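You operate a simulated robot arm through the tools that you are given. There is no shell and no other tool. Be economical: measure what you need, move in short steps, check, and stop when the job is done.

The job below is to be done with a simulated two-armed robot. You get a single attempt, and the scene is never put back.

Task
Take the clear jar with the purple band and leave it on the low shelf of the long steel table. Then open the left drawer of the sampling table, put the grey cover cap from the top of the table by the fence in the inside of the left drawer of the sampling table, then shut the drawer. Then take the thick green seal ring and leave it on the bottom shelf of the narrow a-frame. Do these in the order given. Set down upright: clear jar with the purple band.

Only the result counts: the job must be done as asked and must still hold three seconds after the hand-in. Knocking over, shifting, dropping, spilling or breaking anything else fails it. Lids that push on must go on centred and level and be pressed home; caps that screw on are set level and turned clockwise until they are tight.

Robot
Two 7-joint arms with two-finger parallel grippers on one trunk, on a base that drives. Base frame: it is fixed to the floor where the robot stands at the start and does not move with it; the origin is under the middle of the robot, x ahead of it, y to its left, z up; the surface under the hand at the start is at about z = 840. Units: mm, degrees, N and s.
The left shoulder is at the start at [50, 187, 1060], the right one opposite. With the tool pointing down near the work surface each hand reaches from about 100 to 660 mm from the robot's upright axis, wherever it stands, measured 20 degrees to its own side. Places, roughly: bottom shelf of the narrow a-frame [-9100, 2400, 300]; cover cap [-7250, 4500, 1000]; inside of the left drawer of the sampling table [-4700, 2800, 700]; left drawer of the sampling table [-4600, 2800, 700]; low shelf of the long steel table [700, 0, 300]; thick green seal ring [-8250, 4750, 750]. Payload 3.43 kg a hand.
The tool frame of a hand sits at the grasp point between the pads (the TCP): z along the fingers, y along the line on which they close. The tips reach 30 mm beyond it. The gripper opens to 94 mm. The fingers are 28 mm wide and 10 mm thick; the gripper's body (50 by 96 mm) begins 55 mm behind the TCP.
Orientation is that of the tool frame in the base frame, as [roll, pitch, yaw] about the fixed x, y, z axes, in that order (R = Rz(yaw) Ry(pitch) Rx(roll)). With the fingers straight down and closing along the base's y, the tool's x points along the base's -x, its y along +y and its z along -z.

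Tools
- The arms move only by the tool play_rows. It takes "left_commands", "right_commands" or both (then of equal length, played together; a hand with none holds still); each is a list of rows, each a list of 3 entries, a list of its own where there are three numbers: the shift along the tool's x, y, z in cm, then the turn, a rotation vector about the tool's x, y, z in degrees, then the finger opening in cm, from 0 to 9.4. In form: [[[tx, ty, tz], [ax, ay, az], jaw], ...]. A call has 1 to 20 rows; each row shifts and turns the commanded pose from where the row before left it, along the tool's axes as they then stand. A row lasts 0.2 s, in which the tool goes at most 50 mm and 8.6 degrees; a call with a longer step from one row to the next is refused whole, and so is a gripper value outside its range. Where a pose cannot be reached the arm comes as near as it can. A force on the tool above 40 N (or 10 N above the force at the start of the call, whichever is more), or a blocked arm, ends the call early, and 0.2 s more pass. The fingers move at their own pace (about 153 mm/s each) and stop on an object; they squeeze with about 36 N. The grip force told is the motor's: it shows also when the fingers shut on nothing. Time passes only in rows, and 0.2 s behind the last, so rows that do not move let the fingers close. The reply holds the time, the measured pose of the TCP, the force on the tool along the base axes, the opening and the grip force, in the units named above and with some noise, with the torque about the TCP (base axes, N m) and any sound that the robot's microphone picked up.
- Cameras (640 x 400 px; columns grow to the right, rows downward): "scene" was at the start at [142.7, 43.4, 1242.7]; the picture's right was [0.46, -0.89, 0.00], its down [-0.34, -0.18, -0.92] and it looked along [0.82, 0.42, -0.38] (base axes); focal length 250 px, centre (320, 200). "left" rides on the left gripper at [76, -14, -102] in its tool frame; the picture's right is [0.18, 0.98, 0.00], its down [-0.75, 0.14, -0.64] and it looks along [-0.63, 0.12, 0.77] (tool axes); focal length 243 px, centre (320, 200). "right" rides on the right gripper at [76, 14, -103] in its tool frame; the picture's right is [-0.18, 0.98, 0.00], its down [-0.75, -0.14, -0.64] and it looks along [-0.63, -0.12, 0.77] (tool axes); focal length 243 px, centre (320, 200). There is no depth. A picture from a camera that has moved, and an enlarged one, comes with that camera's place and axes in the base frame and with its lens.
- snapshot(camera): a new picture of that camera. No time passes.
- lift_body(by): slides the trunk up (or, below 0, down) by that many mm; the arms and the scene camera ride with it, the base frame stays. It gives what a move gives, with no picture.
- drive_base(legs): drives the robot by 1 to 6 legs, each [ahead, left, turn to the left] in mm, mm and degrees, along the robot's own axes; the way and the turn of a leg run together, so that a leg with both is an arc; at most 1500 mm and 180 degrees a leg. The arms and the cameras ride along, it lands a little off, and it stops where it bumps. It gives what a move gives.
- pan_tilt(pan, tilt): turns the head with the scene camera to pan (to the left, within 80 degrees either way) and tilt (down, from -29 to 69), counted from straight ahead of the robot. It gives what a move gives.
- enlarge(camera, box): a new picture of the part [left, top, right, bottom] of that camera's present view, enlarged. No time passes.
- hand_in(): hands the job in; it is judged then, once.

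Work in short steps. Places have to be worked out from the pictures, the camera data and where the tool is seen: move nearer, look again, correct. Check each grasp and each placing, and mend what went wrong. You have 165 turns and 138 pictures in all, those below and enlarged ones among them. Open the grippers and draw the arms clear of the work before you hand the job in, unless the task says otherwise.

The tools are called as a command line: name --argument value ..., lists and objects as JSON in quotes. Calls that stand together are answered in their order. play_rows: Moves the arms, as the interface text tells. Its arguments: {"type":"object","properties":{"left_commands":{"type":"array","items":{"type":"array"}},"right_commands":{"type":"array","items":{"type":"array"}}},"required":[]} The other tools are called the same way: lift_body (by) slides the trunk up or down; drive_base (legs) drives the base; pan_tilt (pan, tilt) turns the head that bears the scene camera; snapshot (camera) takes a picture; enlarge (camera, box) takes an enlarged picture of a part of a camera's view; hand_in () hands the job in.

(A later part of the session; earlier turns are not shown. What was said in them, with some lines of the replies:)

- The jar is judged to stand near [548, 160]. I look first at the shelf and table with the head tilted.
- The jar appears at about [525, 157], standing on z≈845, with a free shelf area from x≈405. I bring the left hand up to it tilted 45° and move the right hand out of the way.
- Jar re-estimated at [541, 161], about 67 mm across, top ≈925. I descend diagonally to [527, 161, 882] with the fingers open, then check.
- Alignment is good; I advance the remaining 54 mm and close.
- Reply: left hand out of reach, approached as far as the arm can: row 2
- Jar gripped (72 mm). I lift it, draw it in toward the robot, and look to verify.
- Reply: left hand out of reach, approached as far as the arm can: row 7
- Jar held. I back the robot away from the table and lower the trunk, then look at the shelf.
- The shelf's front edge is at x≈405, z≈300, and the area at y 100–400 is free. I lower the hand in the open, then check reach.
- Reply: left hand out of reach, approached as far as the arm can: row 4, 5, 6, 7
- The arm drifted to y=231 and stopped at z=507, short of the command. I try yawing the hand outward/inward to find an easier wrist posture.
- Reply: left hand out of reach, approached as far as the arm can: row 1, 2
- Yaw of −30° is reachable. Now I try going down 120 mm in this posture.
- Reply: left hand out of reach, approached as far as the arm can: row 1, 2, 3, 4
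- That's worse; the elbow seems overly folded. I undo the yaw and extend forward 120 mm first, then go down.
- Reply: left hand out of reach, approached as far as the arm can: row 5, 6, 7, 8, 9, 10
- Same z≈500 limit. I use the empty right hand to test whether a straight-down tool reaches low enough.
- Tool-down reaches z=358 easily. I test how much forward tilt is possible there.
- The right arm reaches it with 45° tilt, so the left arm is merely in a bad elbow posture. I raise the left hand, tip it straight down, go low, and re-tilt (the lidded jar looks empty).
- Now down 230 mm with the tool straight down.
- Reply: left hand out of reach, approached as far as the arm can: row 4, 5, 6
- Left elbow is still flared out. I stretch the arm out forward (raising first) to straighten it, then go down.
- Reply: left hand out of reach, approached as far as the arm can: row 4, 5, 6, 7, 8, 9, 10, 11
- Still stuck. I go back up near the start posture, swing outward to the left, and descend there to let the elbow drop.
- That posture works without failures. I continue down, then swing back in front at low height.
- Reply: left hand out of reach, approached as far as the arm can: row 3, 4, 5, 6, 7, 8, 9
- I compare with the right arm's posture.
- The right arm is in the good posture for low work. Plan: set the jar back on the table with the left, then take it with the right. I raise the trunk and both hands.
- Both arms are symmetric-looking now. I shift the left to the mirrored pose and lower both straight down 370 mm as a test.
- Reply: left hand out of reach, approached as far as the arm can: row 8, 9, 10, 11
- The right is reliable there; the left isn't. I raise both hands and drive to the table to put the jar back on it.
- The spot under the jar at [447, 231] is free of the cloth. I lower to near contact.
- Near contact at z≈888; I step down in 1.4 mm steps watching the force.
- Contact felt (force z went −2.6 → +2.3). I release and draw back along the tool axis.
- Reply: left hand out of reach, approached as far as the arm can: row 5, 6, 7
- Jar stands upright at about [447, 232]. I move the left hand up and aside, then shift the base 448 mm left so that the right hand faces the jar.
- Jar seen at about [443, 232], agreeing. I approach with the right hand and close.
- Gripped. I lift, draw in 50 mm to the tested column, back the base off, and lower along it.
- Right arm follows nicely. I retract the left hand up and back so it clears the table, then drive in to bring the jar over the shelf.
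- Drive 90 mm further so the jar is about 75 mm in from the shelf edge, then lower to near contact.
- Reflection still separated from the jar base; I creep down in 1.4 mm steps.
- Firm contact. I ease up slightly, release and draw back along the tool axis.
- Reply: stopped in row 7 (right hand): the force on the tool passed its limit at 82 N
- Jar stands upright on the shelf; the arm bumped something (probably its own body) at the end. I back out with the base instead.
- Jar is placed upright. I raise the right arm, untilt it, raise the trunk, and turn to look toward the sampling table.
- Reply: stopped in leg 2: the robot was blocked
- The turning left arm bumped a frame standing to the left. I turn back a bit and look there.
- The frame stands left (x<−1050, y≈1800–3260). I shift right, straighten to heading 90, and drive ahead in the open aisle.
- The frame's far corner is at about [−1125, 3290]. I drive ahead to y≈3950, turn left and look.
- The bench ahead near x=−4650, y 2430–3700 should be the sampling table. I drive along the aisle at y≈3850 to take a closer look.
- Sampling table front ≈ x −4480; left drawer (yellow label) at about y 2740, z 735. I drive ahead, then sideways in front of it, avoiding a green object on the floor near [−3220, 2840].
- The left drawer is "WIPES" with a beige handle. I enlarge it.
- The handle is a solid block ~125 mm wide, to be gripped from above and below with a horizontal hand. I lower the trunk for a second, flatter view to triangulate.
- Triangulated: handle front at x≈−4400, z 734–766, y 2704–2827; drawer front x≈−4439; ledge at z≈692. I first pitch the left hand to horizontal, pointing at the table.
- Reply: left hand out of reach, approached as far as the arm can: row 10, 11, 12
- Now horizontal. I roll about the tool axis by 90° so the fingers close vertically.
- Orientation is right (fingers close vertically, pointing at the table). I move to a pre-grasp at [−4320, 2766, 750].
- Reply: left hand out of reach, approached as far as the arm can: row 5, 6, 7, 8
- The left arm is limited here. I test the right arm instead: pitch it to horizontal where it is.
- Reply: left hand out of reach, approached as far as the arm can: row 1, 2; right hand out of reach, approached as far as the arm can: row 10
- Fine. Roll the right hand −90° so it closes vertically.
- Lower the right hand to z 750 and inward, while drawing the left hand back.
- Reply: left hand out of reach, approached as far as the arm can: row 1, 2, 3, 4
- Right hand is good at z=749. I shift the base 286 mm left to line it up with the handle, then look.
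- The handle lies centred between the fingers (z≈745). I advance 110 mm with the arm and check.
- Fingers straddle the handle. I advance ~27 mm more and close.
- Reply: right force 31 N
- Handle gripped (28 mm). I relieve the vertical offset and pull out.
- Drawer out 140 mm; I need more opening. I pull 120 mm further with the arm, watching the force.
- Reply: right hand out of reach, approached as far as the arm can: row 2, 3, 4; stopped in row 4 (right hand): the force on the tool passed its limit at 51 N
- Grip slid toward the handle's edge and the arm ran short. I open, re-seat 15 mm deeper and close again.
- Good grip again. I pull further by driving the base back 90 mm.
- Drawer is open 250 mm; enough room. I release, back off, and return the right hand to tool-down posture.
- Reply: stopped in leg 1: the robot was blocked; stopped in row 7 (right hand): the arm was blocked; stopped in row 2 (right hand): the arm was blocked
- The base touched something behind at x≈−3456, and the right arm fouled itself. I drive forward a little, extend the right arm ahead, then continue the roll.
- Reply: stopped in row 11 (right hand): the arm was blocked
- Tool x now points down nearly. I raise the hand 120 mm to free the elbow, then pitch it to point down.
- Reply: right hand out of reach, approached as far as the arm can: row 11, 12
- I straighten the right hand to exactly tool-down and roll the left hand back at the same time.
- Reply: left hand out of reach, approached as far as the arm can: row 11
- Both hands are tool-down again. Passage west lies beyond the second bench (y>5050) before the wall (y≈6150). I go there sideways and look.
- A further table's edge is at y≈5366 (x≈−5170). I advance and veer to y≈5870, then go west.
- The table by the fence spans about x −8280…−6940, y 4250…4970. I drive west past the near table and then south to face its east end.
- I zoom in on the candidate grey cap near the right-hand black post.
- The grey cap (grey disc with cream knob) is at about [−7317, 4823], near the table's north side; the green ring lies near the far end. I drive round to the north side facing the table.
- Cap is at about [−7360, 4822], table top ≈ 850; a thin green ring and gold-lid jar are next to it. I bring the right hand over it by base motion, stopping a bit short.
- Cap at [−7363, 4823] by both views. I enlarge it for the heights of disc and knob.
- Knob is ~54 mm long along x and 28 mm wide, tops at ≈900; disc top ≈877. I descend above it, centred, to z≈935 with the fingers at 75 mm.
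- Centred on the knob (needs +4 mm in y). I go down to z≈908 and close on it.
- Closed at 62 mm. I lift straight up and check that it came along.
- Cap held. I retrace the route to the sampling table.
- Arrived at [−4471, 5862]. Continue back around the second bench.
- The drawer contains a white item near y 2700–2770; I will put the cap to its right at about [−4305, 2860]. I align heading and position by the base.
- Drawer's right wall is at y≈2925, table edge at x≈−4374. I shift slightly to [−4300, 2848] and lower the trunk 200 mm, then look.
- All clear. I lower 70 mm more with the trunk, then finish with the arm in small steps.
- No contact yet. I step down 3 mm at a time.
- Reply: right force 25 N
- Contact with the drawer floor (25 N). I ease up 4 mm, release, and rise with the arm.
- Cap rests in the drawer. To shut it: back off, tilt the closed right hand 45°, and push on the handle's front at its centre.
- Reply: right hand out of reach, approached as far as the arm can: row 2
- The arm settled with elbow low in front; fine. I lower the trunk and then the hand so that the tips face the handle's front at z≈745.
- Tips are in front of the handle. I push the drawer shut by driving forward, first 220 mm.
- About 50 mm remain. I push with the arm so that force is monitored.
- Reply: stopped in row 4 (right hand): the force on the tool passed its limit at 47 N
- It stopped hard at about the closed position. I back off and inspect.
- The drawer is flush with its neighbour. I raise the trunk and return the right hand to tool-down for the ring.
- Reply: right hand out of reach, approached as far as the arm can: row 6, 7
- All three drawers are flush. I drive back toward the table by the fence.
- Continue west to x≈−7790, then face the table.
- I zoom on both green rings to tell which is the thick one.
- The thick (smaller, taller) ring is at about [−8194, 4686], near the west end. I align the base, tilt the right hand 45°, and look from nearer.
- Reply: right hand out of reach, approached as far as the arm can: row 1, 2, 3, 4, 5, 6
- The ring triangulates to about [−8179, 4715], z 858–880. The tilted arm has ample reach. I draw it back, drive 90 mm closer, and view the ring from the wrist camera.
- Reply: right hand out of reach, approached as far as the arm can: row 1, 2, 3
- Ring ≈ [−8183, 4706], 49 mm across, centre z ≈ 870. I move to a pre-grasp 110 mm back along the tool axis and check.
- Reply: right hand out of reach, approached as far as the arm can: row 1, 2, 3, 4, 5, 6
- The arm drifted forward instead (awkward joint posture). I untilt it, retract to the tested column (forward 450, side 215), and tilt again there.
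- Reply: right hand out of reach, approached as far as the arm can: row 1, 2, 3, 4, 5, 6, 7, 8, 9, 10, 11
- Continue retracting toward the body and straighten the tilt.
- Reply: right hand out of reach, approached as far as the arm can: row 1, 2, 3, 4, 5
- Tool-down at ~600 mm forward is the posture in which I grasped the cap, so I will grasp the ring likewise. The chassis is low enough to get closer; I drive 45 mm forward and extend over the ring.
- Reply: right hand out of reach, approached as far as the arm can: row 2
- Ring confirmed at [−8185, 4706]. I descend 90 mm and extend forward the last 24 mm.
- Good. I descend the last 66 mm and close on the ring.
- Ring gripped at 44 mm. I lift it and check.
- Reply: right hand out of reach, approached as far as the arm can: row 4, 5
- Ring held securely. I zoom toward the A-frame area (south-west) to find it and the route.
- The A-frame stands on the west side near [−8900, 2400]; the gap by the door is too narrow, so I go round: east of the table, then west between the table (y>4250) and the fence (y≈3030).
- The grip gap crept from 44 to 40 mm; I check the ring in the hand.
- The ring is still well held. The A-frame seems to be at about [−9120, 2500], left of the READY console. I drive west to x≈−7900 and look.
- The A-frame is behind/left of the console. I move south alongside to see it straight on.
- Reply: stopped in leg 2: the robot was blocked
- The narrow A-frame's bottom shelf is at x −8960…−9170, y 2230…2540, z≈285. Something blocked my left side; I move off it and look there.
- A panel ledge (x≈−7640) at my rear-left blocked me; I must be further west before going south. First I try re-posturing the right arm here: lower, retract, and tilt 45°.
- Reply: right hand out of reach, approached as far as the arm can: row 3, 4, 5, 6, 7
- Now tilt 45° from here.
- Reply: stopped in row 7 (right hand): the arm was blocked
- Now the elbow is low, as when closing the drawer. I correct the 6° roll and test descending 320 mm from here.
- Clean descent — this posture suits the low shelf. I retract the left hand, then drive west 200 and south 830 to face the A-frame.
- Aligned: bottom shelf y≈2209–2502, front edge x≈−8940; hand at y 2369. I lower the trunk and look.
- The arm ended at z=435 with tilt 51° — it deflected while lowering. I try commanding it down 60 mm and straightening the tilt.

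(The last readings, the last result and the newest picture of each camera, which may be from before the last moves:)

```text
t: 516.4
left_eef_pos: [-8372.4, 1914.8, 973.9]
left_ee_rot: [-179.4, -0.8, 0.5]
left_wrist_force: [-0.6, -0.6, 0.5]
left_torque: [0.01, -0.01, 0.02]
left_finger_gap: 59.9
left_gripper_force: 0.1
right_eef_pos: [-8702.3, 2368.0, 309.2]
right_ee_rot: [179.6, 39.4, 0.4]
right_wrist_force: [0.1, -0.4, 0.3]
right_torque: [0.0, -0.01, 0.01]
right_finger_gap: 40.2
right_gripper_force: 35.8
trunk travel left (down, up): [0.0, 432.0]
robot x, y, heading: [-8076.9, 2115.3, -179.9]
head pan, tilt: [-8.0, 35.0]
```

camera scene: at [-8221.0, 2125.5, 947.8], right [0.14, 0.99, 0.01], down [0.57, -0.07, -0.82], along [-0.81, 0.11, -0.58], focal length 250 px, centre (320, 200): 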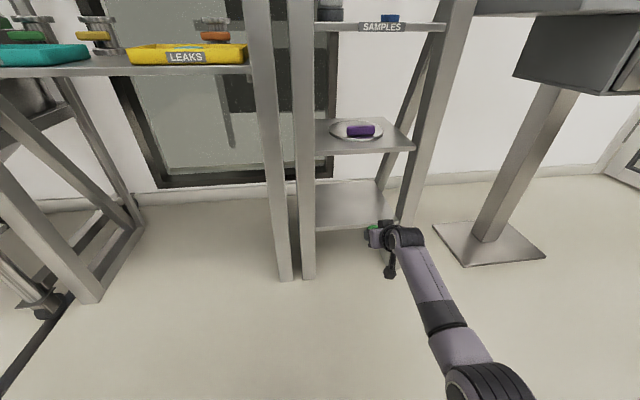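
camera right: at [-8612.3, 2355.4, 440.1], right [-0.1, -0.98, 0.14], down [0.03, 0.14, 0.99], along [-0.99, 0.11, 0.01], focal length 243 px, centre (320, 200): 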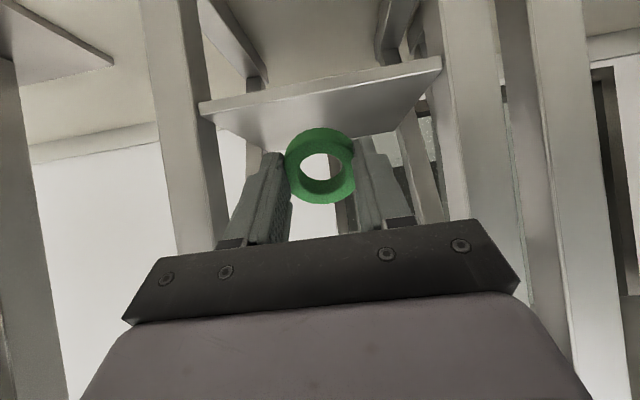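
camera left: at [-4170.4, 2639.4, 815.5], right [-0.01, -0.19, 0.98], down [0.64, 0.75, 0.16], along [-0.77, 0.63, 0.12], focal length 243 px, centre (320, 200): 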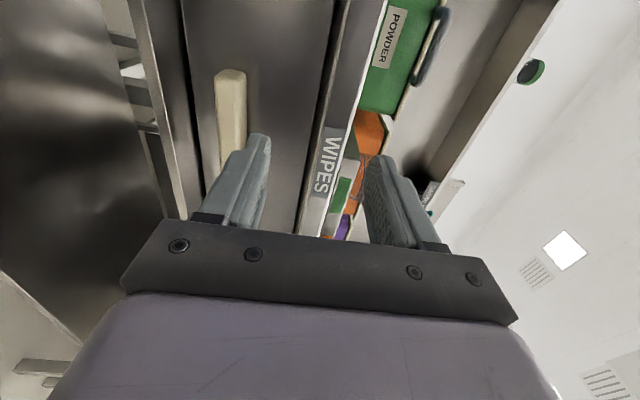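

It now responds (z=309, tilt 39°). I raise to z≈375 to clear the shelf lip and look.

play_rows --right_commands '[[[-2.06, 0, -2.5], [0, 0, 0], 2], [[-2.06, 0, -2.5], [0, 0, 0], 2], [[0, 0, 0], [0, 0, 0], 2]]'

snapshot --camera "right"

snapshot --camera "scene"

```text
t: 517.4
left_eef_pos: [-8367.2, 1912.0, 973.9]
left_ee_rot: [-179.1, -0.1, 0.5]
left_wrist_force: [-0.9, -0.4, 0.3]
left_torque: [0.03, -0.01, -0.01]
left_finger_gap: 60.1
left_gripper_force: 0.0
right_eef_pos: [-8724.0, 2371.2, 413.8]
right_ee_rot: [179.4, 43.2, 0.0]
right_wrist_force: [-0.3, -0.1, -0.3]
right_torque: [-0.06, -0.01, 0.01]
right_finger_gap: 40.2
right_gripper_force: 35.7
trunk travel left (down, up): [0.0, 432.0]
robot x, y, heading: [-8076.2, 2114.2, -179.8]
head pan, tilt: [-8.0, 35.0]
stopped in row 3 (right hand): the arm was blocked; the commanded pose is now the measured one
```

```text
19 pictures are left
camera right: at [-8597.6, 2357.3, 437.7], right [-0.13, -0.98, 0.13], down [-0.11, 0.15, 0.98], along [-0.99, 0.11, -0.13], focal length 243 px, centre (320, 200)
```

right: 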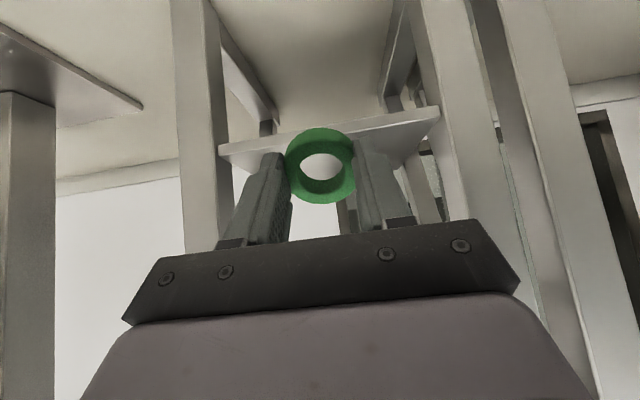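

```text
18 pictures are left
camera scene: at [-8218.5, 2127.8, 945.8], right [0.14, 0.99, 0.0], down [0.57, -0.08, -0.82], along [-0.81, 0.11, -0.57], focal length 250 px, centre (320, 200)
```

scene: 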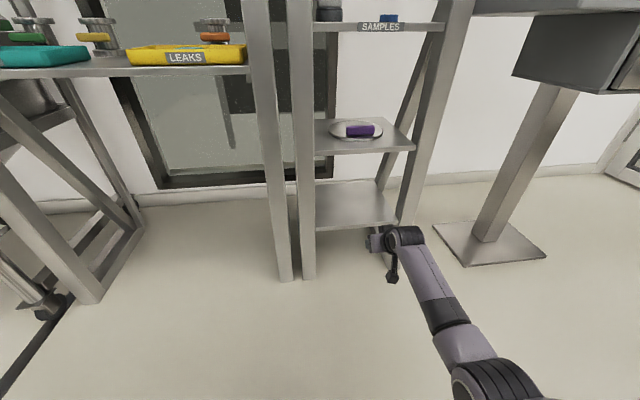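

The shelf's front edge is at z≈290, x≈−8945, and the ring hangs above that level. I drive forward 290 mm to bring the ring over the shelf.

drive_base --legs '[[200, 0, 0]]'

snapshot --camera "right"

```text
t: 519.0
left_eef_pos: [-8564.4, 1911.5, 976.5]
left_ee_rot: [-179.4, -0.3, 0.5]
left_wrist_force: [0.9, 0.7, -0.3]
left_torque: [-0.01, -0.01, -0.01]
left_finger_gap: 60.0
left_gripper_force: 0.1
right_eef_pos: [-8919.7, 2370.8, 412.3]
right_ee_rot: [179.4, 42.8, 0.0]
right_wrist_force: [0.2, -0.7, 0.6]
right_torque: [0.01, -0.03, -0.06]
right_finger_gap: 40.0
right_gripper_force: 36.2
trunk travel left (down, up): [0.0, 432.0]
robot x, y, heading: [-8270.7, 2114.3, -179.6]
head pan, tilt: [-8.0, 35.0]
```

```text
17 pictures are left
camera right: at [-8793.0, 2357.2, 437.2], right [-0.13, -0.98, 0.13], down [-0.12, 0.15, 0.98], along [-0.98, 0.11, -0.13], focal length 243 px, centre (320, 200)
```

right: 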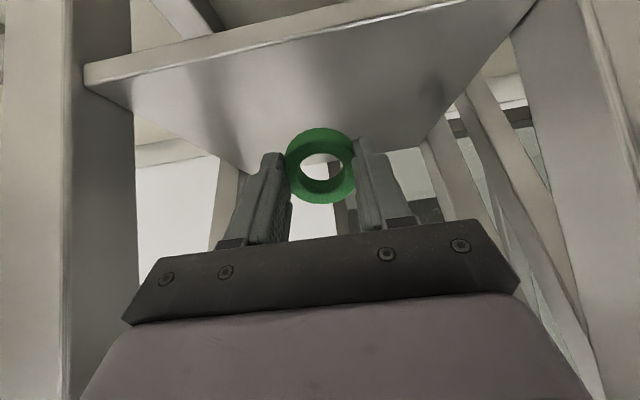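

Well aligned. I drive the last 95 mm.

drive_base --legs '[[95, 0, 0]]'

play_rows --right_commands '[[[0.9, 0, 0.95], [0, 0.5, 0], 2], [[0.9, 0, 0.95], [0, 0.5, 0], 2], [[0.9, 0, 0.95], [0, 0, 0], 2], [[0, 0, 0], [0, 0, 0], 2]]'

snapshot --camera "right"

```text
t: 520.1
left_eef_pos: [-8659.0, 1911.0, 976.1]
left_ee_rot: [-179.3, -0.3, 0.6]
left_wrist_force: [0.1, 0.1, 0.4]
left_torque: [-0.01, 0.0, -0.05]
left_finger_gap: 59.8
left_gripper_force: 0.2
right_eef_pos: [-9015.3, 2371.0, 415.3]
right_ee_rot: [179.4, 43.2, 0.1]
right_wrist_force: [-0.5, -0.2, -0.3]
right_torque: [-0.02, 0.02, 0.01]
right_finger_gap: 40.1
right_gripper_force: 35.9
trunk travel left (down, up): [0.0, 432.0]
robot x, y, heading: [-8364.1, 2113.2, -179.9]
head pan, tilt: [-8.0, 35.0]
```

```text
t: 521.1
left_eef_pos: [-8658.9, 1912.8, 976.8]
left_ee_rot: [-179.4, -0.3, 0.5]
left_wrist_force: [-0.2, 0.7, 0.3]
left_torque: [0.03, 0.0, 0.01]
left_finger_gap: 60.0
left_gripper_force: 0.0
right_eef_pos: [-9014.8, 2370.5, 375.6]
right_ee_rot: [179.4, 42.1, 0.0]
right_wrist_force: [0.7, 0.2, 0.3]
right_torque: [-0.02, -0.01, -0.01]
right_finger_gap: 40.2
right_gripper_force: 35.7
trunk travel left (down, up): [0.0, 432.0]
robot x, y, heading: [-8367.7, 2117.6, -179.8]
head pan, tilt: [-8.0, 35.0]
```

```text
16 pictures are left
camera right: at [-8888.6, 2356.6, 401.8], right [-0.13, -0.98, 0.13], down [-0.13, 0.15, 0.98], along [-0.98, 0.11, -0.15], focal length 243 px, centre (320, 200)
```

right: 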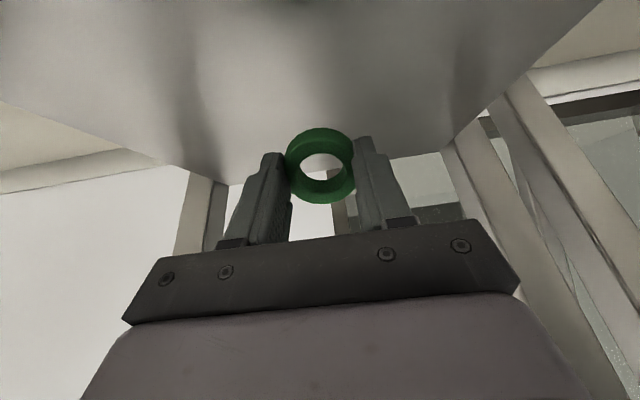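

Ring is over the shelf. I lower in small steps watching the force (contact expected near z≈338).

play_rows --right_commands '[[[0.67, 0, 0.74], [0, 0, 0], 2], [[0.67, 0, 0.74], [0, 0, 0], 2], [[0.4, 0, 0.45], [0, 0, 0], 2], [[0, 0, 0], [0, 0, 0], 2]]'

```text
t: 522.1
left_eef_pos: [-8658.6, 1911.6, 976.6]
left_ee_rot: [-179.3, -0.1, 0.6]
left_wrist_force: [-0.1, 0.4, -0.6]
left_torque: [0.01, 0.0, 0.04]
left_finger_gap: 60.3
left_gripper_force: 0.1
right_eef_pos: [-9014.9, 2369.2, 350.7]
right_ee_rot: [179.4, 42.2, 0.0]
right_wrist_force: [0.3, 0.4, -0.2]
right_torque: [-0.01, -0.03, -0.01]
right_finger_gap: 40.2
right_gripper_force: 36.0
trunk travel left (down, up): [0.0, 432.0]
robot x, y, heading: [-8364.1, 2114.3, -179.6]
head pan, tilt: [-8.0, 35.0]
```

play_rows --right_commands '[[[0.27, 0, 0.3], [0, 0, 0], 2], [[0.27, 0, 0.3], [0, 0, 0], 2], [[0.2, 0, 0.22], [0, 0, 0], 2], [[0, 0, 0], [0, 0, 0], 2]]'

snapshot --camera "right"

```text
t: 523.1
left_eef_pos: [-8657.7, 1911.5, 977.7]
left_ee_rot: [-179.3, -0.2, 0.6]
left_wrist_force: [-0.8, -0.1, 0.5]
left_torque: [-0.01, -0.03, 0.0]
left_finger_gap: 60.1
left_gripper_force: 0.0
right_eef_pos: [-9014.9, 2370.0, 340.2]
right_ee_rot: [179.4, 42.2, 0.0]
right_wrist_force: [0.3, -0.6, 0.0]
right_torque: [0.01, -0.03, -0.03]
right_finger_gap: 40.4
right_gripper_force: 35.6
trunk travel left (down, up): [0.0, 432.0]
robot x, y, heading: [-8368.8, 2116.9, -179.6]
head pan, tilt: [-8.0, 35.0]
```

```text
15 pictures are left
camera right: at [-8888.8, 2355.9, 365.3], right [-0.13, -0.98, 0.13], down [-0.13, 0.15, 0.98], along [-0.98, 0.11, -0.15], focal length 243 px, centre (320, 200)
```

right: 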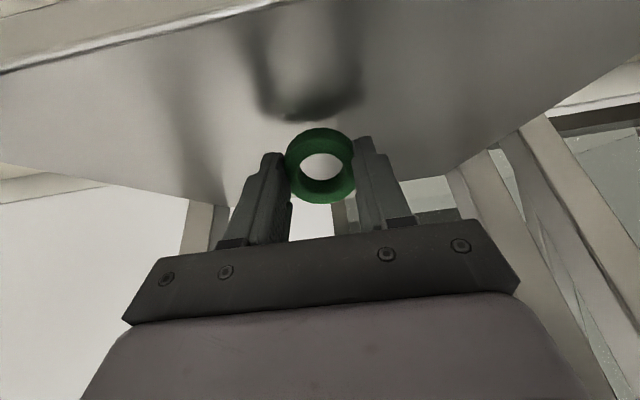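

The reflection shows about 10 mm left. I continue down.

play_rows --right_commands '[[[0.2, 0, 0.22], [0, 0, 0], 2], [[0.2, 0, 0.22], [0, 0, 0], 2], [[0.2, 0, 0.22], [0, 0, 0], 2], [[0, 0, 0], [0, 0, 0], 2]]'

```text
t: 524.0
left_eef_pos: [-8657.0, 1911.3, 976.3]
left_ee_rot: [-179.2, -0.1, 0.5]
left_wrist_force: [0.8, 0.4, 0.0]
left_torque: [0.0, 0.02, 0.03]
left_finger_gap: 60.0
left_gripper_force: 0.2
right_eef_pos: [-9017.9, 2370.2, 337.1]
right_ee_rot: [179.5, 43.1, 0.1]
right_wrist_force: [3.4, 0.1, 11.1]
right_torque: [0.01, -0.07, -0.01]
right_finger_gap: 40.5
right_gripper_force: 35.7
trunk travel left (down, up): [0.0, 432.0]
robot x, y, heading: [-8369.3, 2114.3, -179.8]
head pan, tilt: [-8.0, 35.0]
stopped in row 4 (right hand): the force on the tool passed its limit at 41 N (the readings are from after the stop); the commanded pose is now the measured one
```

Contact made. I ease up slightly, open modestly so the ring settles flat between the fingers, then look.

play_rows --right_commands '[[[-0.1, 0, -0.1], [0, 0, 0], 2], [[0, 0, 0], [0, 0, 0], 4.6], [[0, 0, 0], [0, 0, 0], 5.4], [[0, 0, 0], [0, 0, 0], 6], [[0, 0, 0], [0, 0, 0], 6]]'

snapshot --camera "right"

```text
t: 525.2
left_eef_pos: [-8658.6, 1911.2, 977.7]
left_ee_rot: [-179.3, -0.1, 0.5]
left_wrist_force: [-0.6, 0.2, -0.5]
left_torque: [0.02, -0.05, 0.0]
left_finger_gap: 60.1
left_gripper_force: 0.0
right_eef_pos: [-9016.3, 2370.1, 336.1]
right_ee_rot: [179.4, 42.7, 0.0]
right_wrist_force: [-0.5, 0.3, -0.4]
right_torque: [-0.01, -0.02, -0.01]
right_finger_gap: 60.1
right_gripper_force: 0.1
trunk travel left (down, up): [0.0, 432.0]
robot x, y, heading: [-8363.4, 2114.5, -179.4]
head pan, tilt: [-8.0, 35.0]
```

```text
14 pictures are left
camera right: at [-8890.1, 2356.2, 360.5], right [-0.13, -0.98, 0.13], down [-0.12, 0.15, 0.98], along [-0.98, 0.11, -0.14], focal length 243 px, centre (320, 200)
```

right: 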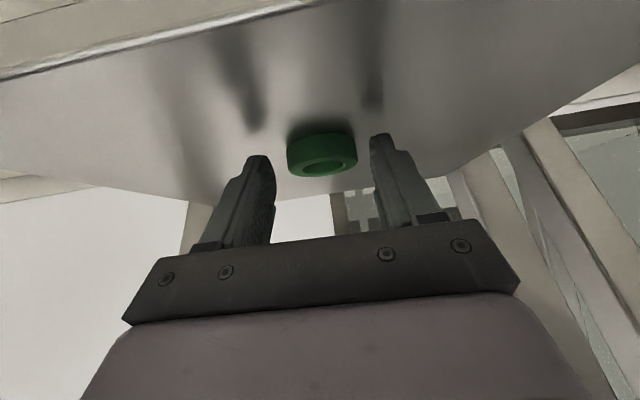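

The ring lies flat on the bottom shelf. I open wider and back straight out with the base.

play_rows --right_commands '[[[0, 0, 0], [0, 0, 0], 8], [[0, 0, 0], [0, 0, 0], 8]]'

drive_base --legs '[[-300, 0, 0]]'

snapshot --camera "right"

snapshot --camera "scene"

```text
t: 525.8
left_eef_pos: [-8659.1, 1912.9, 977.4]
left_ee_rot: [-179.3, -0.1, 0.5]
left_wrist_force: [-0.2, -0.4, -0.2]
left_torque: [-0.01, -0.01, -0.04]
left_finger_gap: 59.9
left_gripper_force: 0.1
right_eef_pos: [-9016.4, 2370.0, 335.1]
right_ee_rot: [179.4, 42.6, 0.0]
right_wrist_force: [0.3, -0.2, 0.2]
right_torque: [-0.01, 0.02, 0.02]
right_finger_gap: 80.1
right_gripper_force: 0.0
trunk travel left (down, up): [0.0, 432.0]
robot x, y, heading: [-8366.3, 2115.1, -179.9]
head pan, tilt: [-8.0, 35.0]
```

```text
t: 527.8
left_eef_pos: [-8354.3, 1912.9, 976.5]
left_ee_rot: [-179.3, -0.2, 0.6]
left_wrist_force: [-0.5, 0.1, 0.1]
left_torque: [0.03, 0.01, 0.01]
left_finger_gap: 60.1
left_gripper_force: 0.1
right_eef_pos: [-8711.8, 2371.5, 335.1]
right_ee_rot: [179.4, 42.7, -0.1]
right_wrist_force: [0.4, -0.3, -0.5]
right_torque: [0.01, -0.01, 0.03]
right_finger_gap: 79.7
right_gripper_force: 0.1
trunk travel left (down, up): [0.0, 432.0]
robot x, y, heading: [-8060.7, 2116.5, -179.7]
head pan, tilt: [-8.0, 35.0]
```

```text
13 pictures are left
camera right: at [-8586.1, 2356.7, 360.5], right [-0.13, -0.98, 0.13], down [-0.12, 0.15, 0.98], along [-0.98, 0.11, -0.14], focal length 243 px, centre (320, 200)
```

right: 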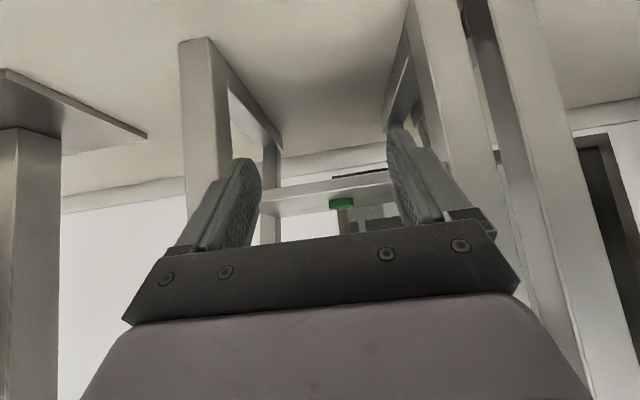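

```text
12 pictures are left
camera scene: at [-8205.0, 2128.6, 948.0], right [0.13, 0.99, 0.0], down [0.57, -0.08, -0.82], along [-0.81, 0.11, -0.57], focal length 250 px, centre (320, 200)
```

scene: 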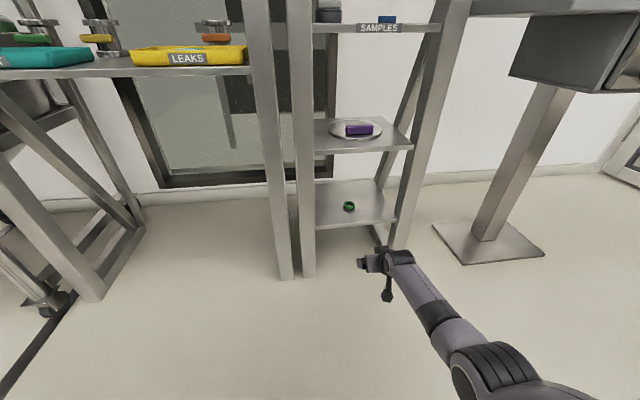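

The ring rests flat on the bottom shelf of the narrow A-frame, the jar is on the low shelf and the cap is in the shut drawer. The arms are clear and the grippers empty, so I hand in.

hand_in

```text
The job is handed in.
```

I did all three jobs in the order given and handed the job in; I saw no score.

- **Jar:** it stands upright on the low shelf of the long steel table.
- **Cover cap:** the grey cap is in the left drawer of the sampling table. The drawer is shut and flush with the others.
- **Seal ring:** the thick green ring lies flat on the bottom shelf of the narrow A-frame.

The robot bumped something three times while driving: the tall frame near the steel table, something behind it at the sampling table, and something on its left near the A-frame, probably a panel ledge. I saw nothing shifted, but I did not check each spot closely afterwards.
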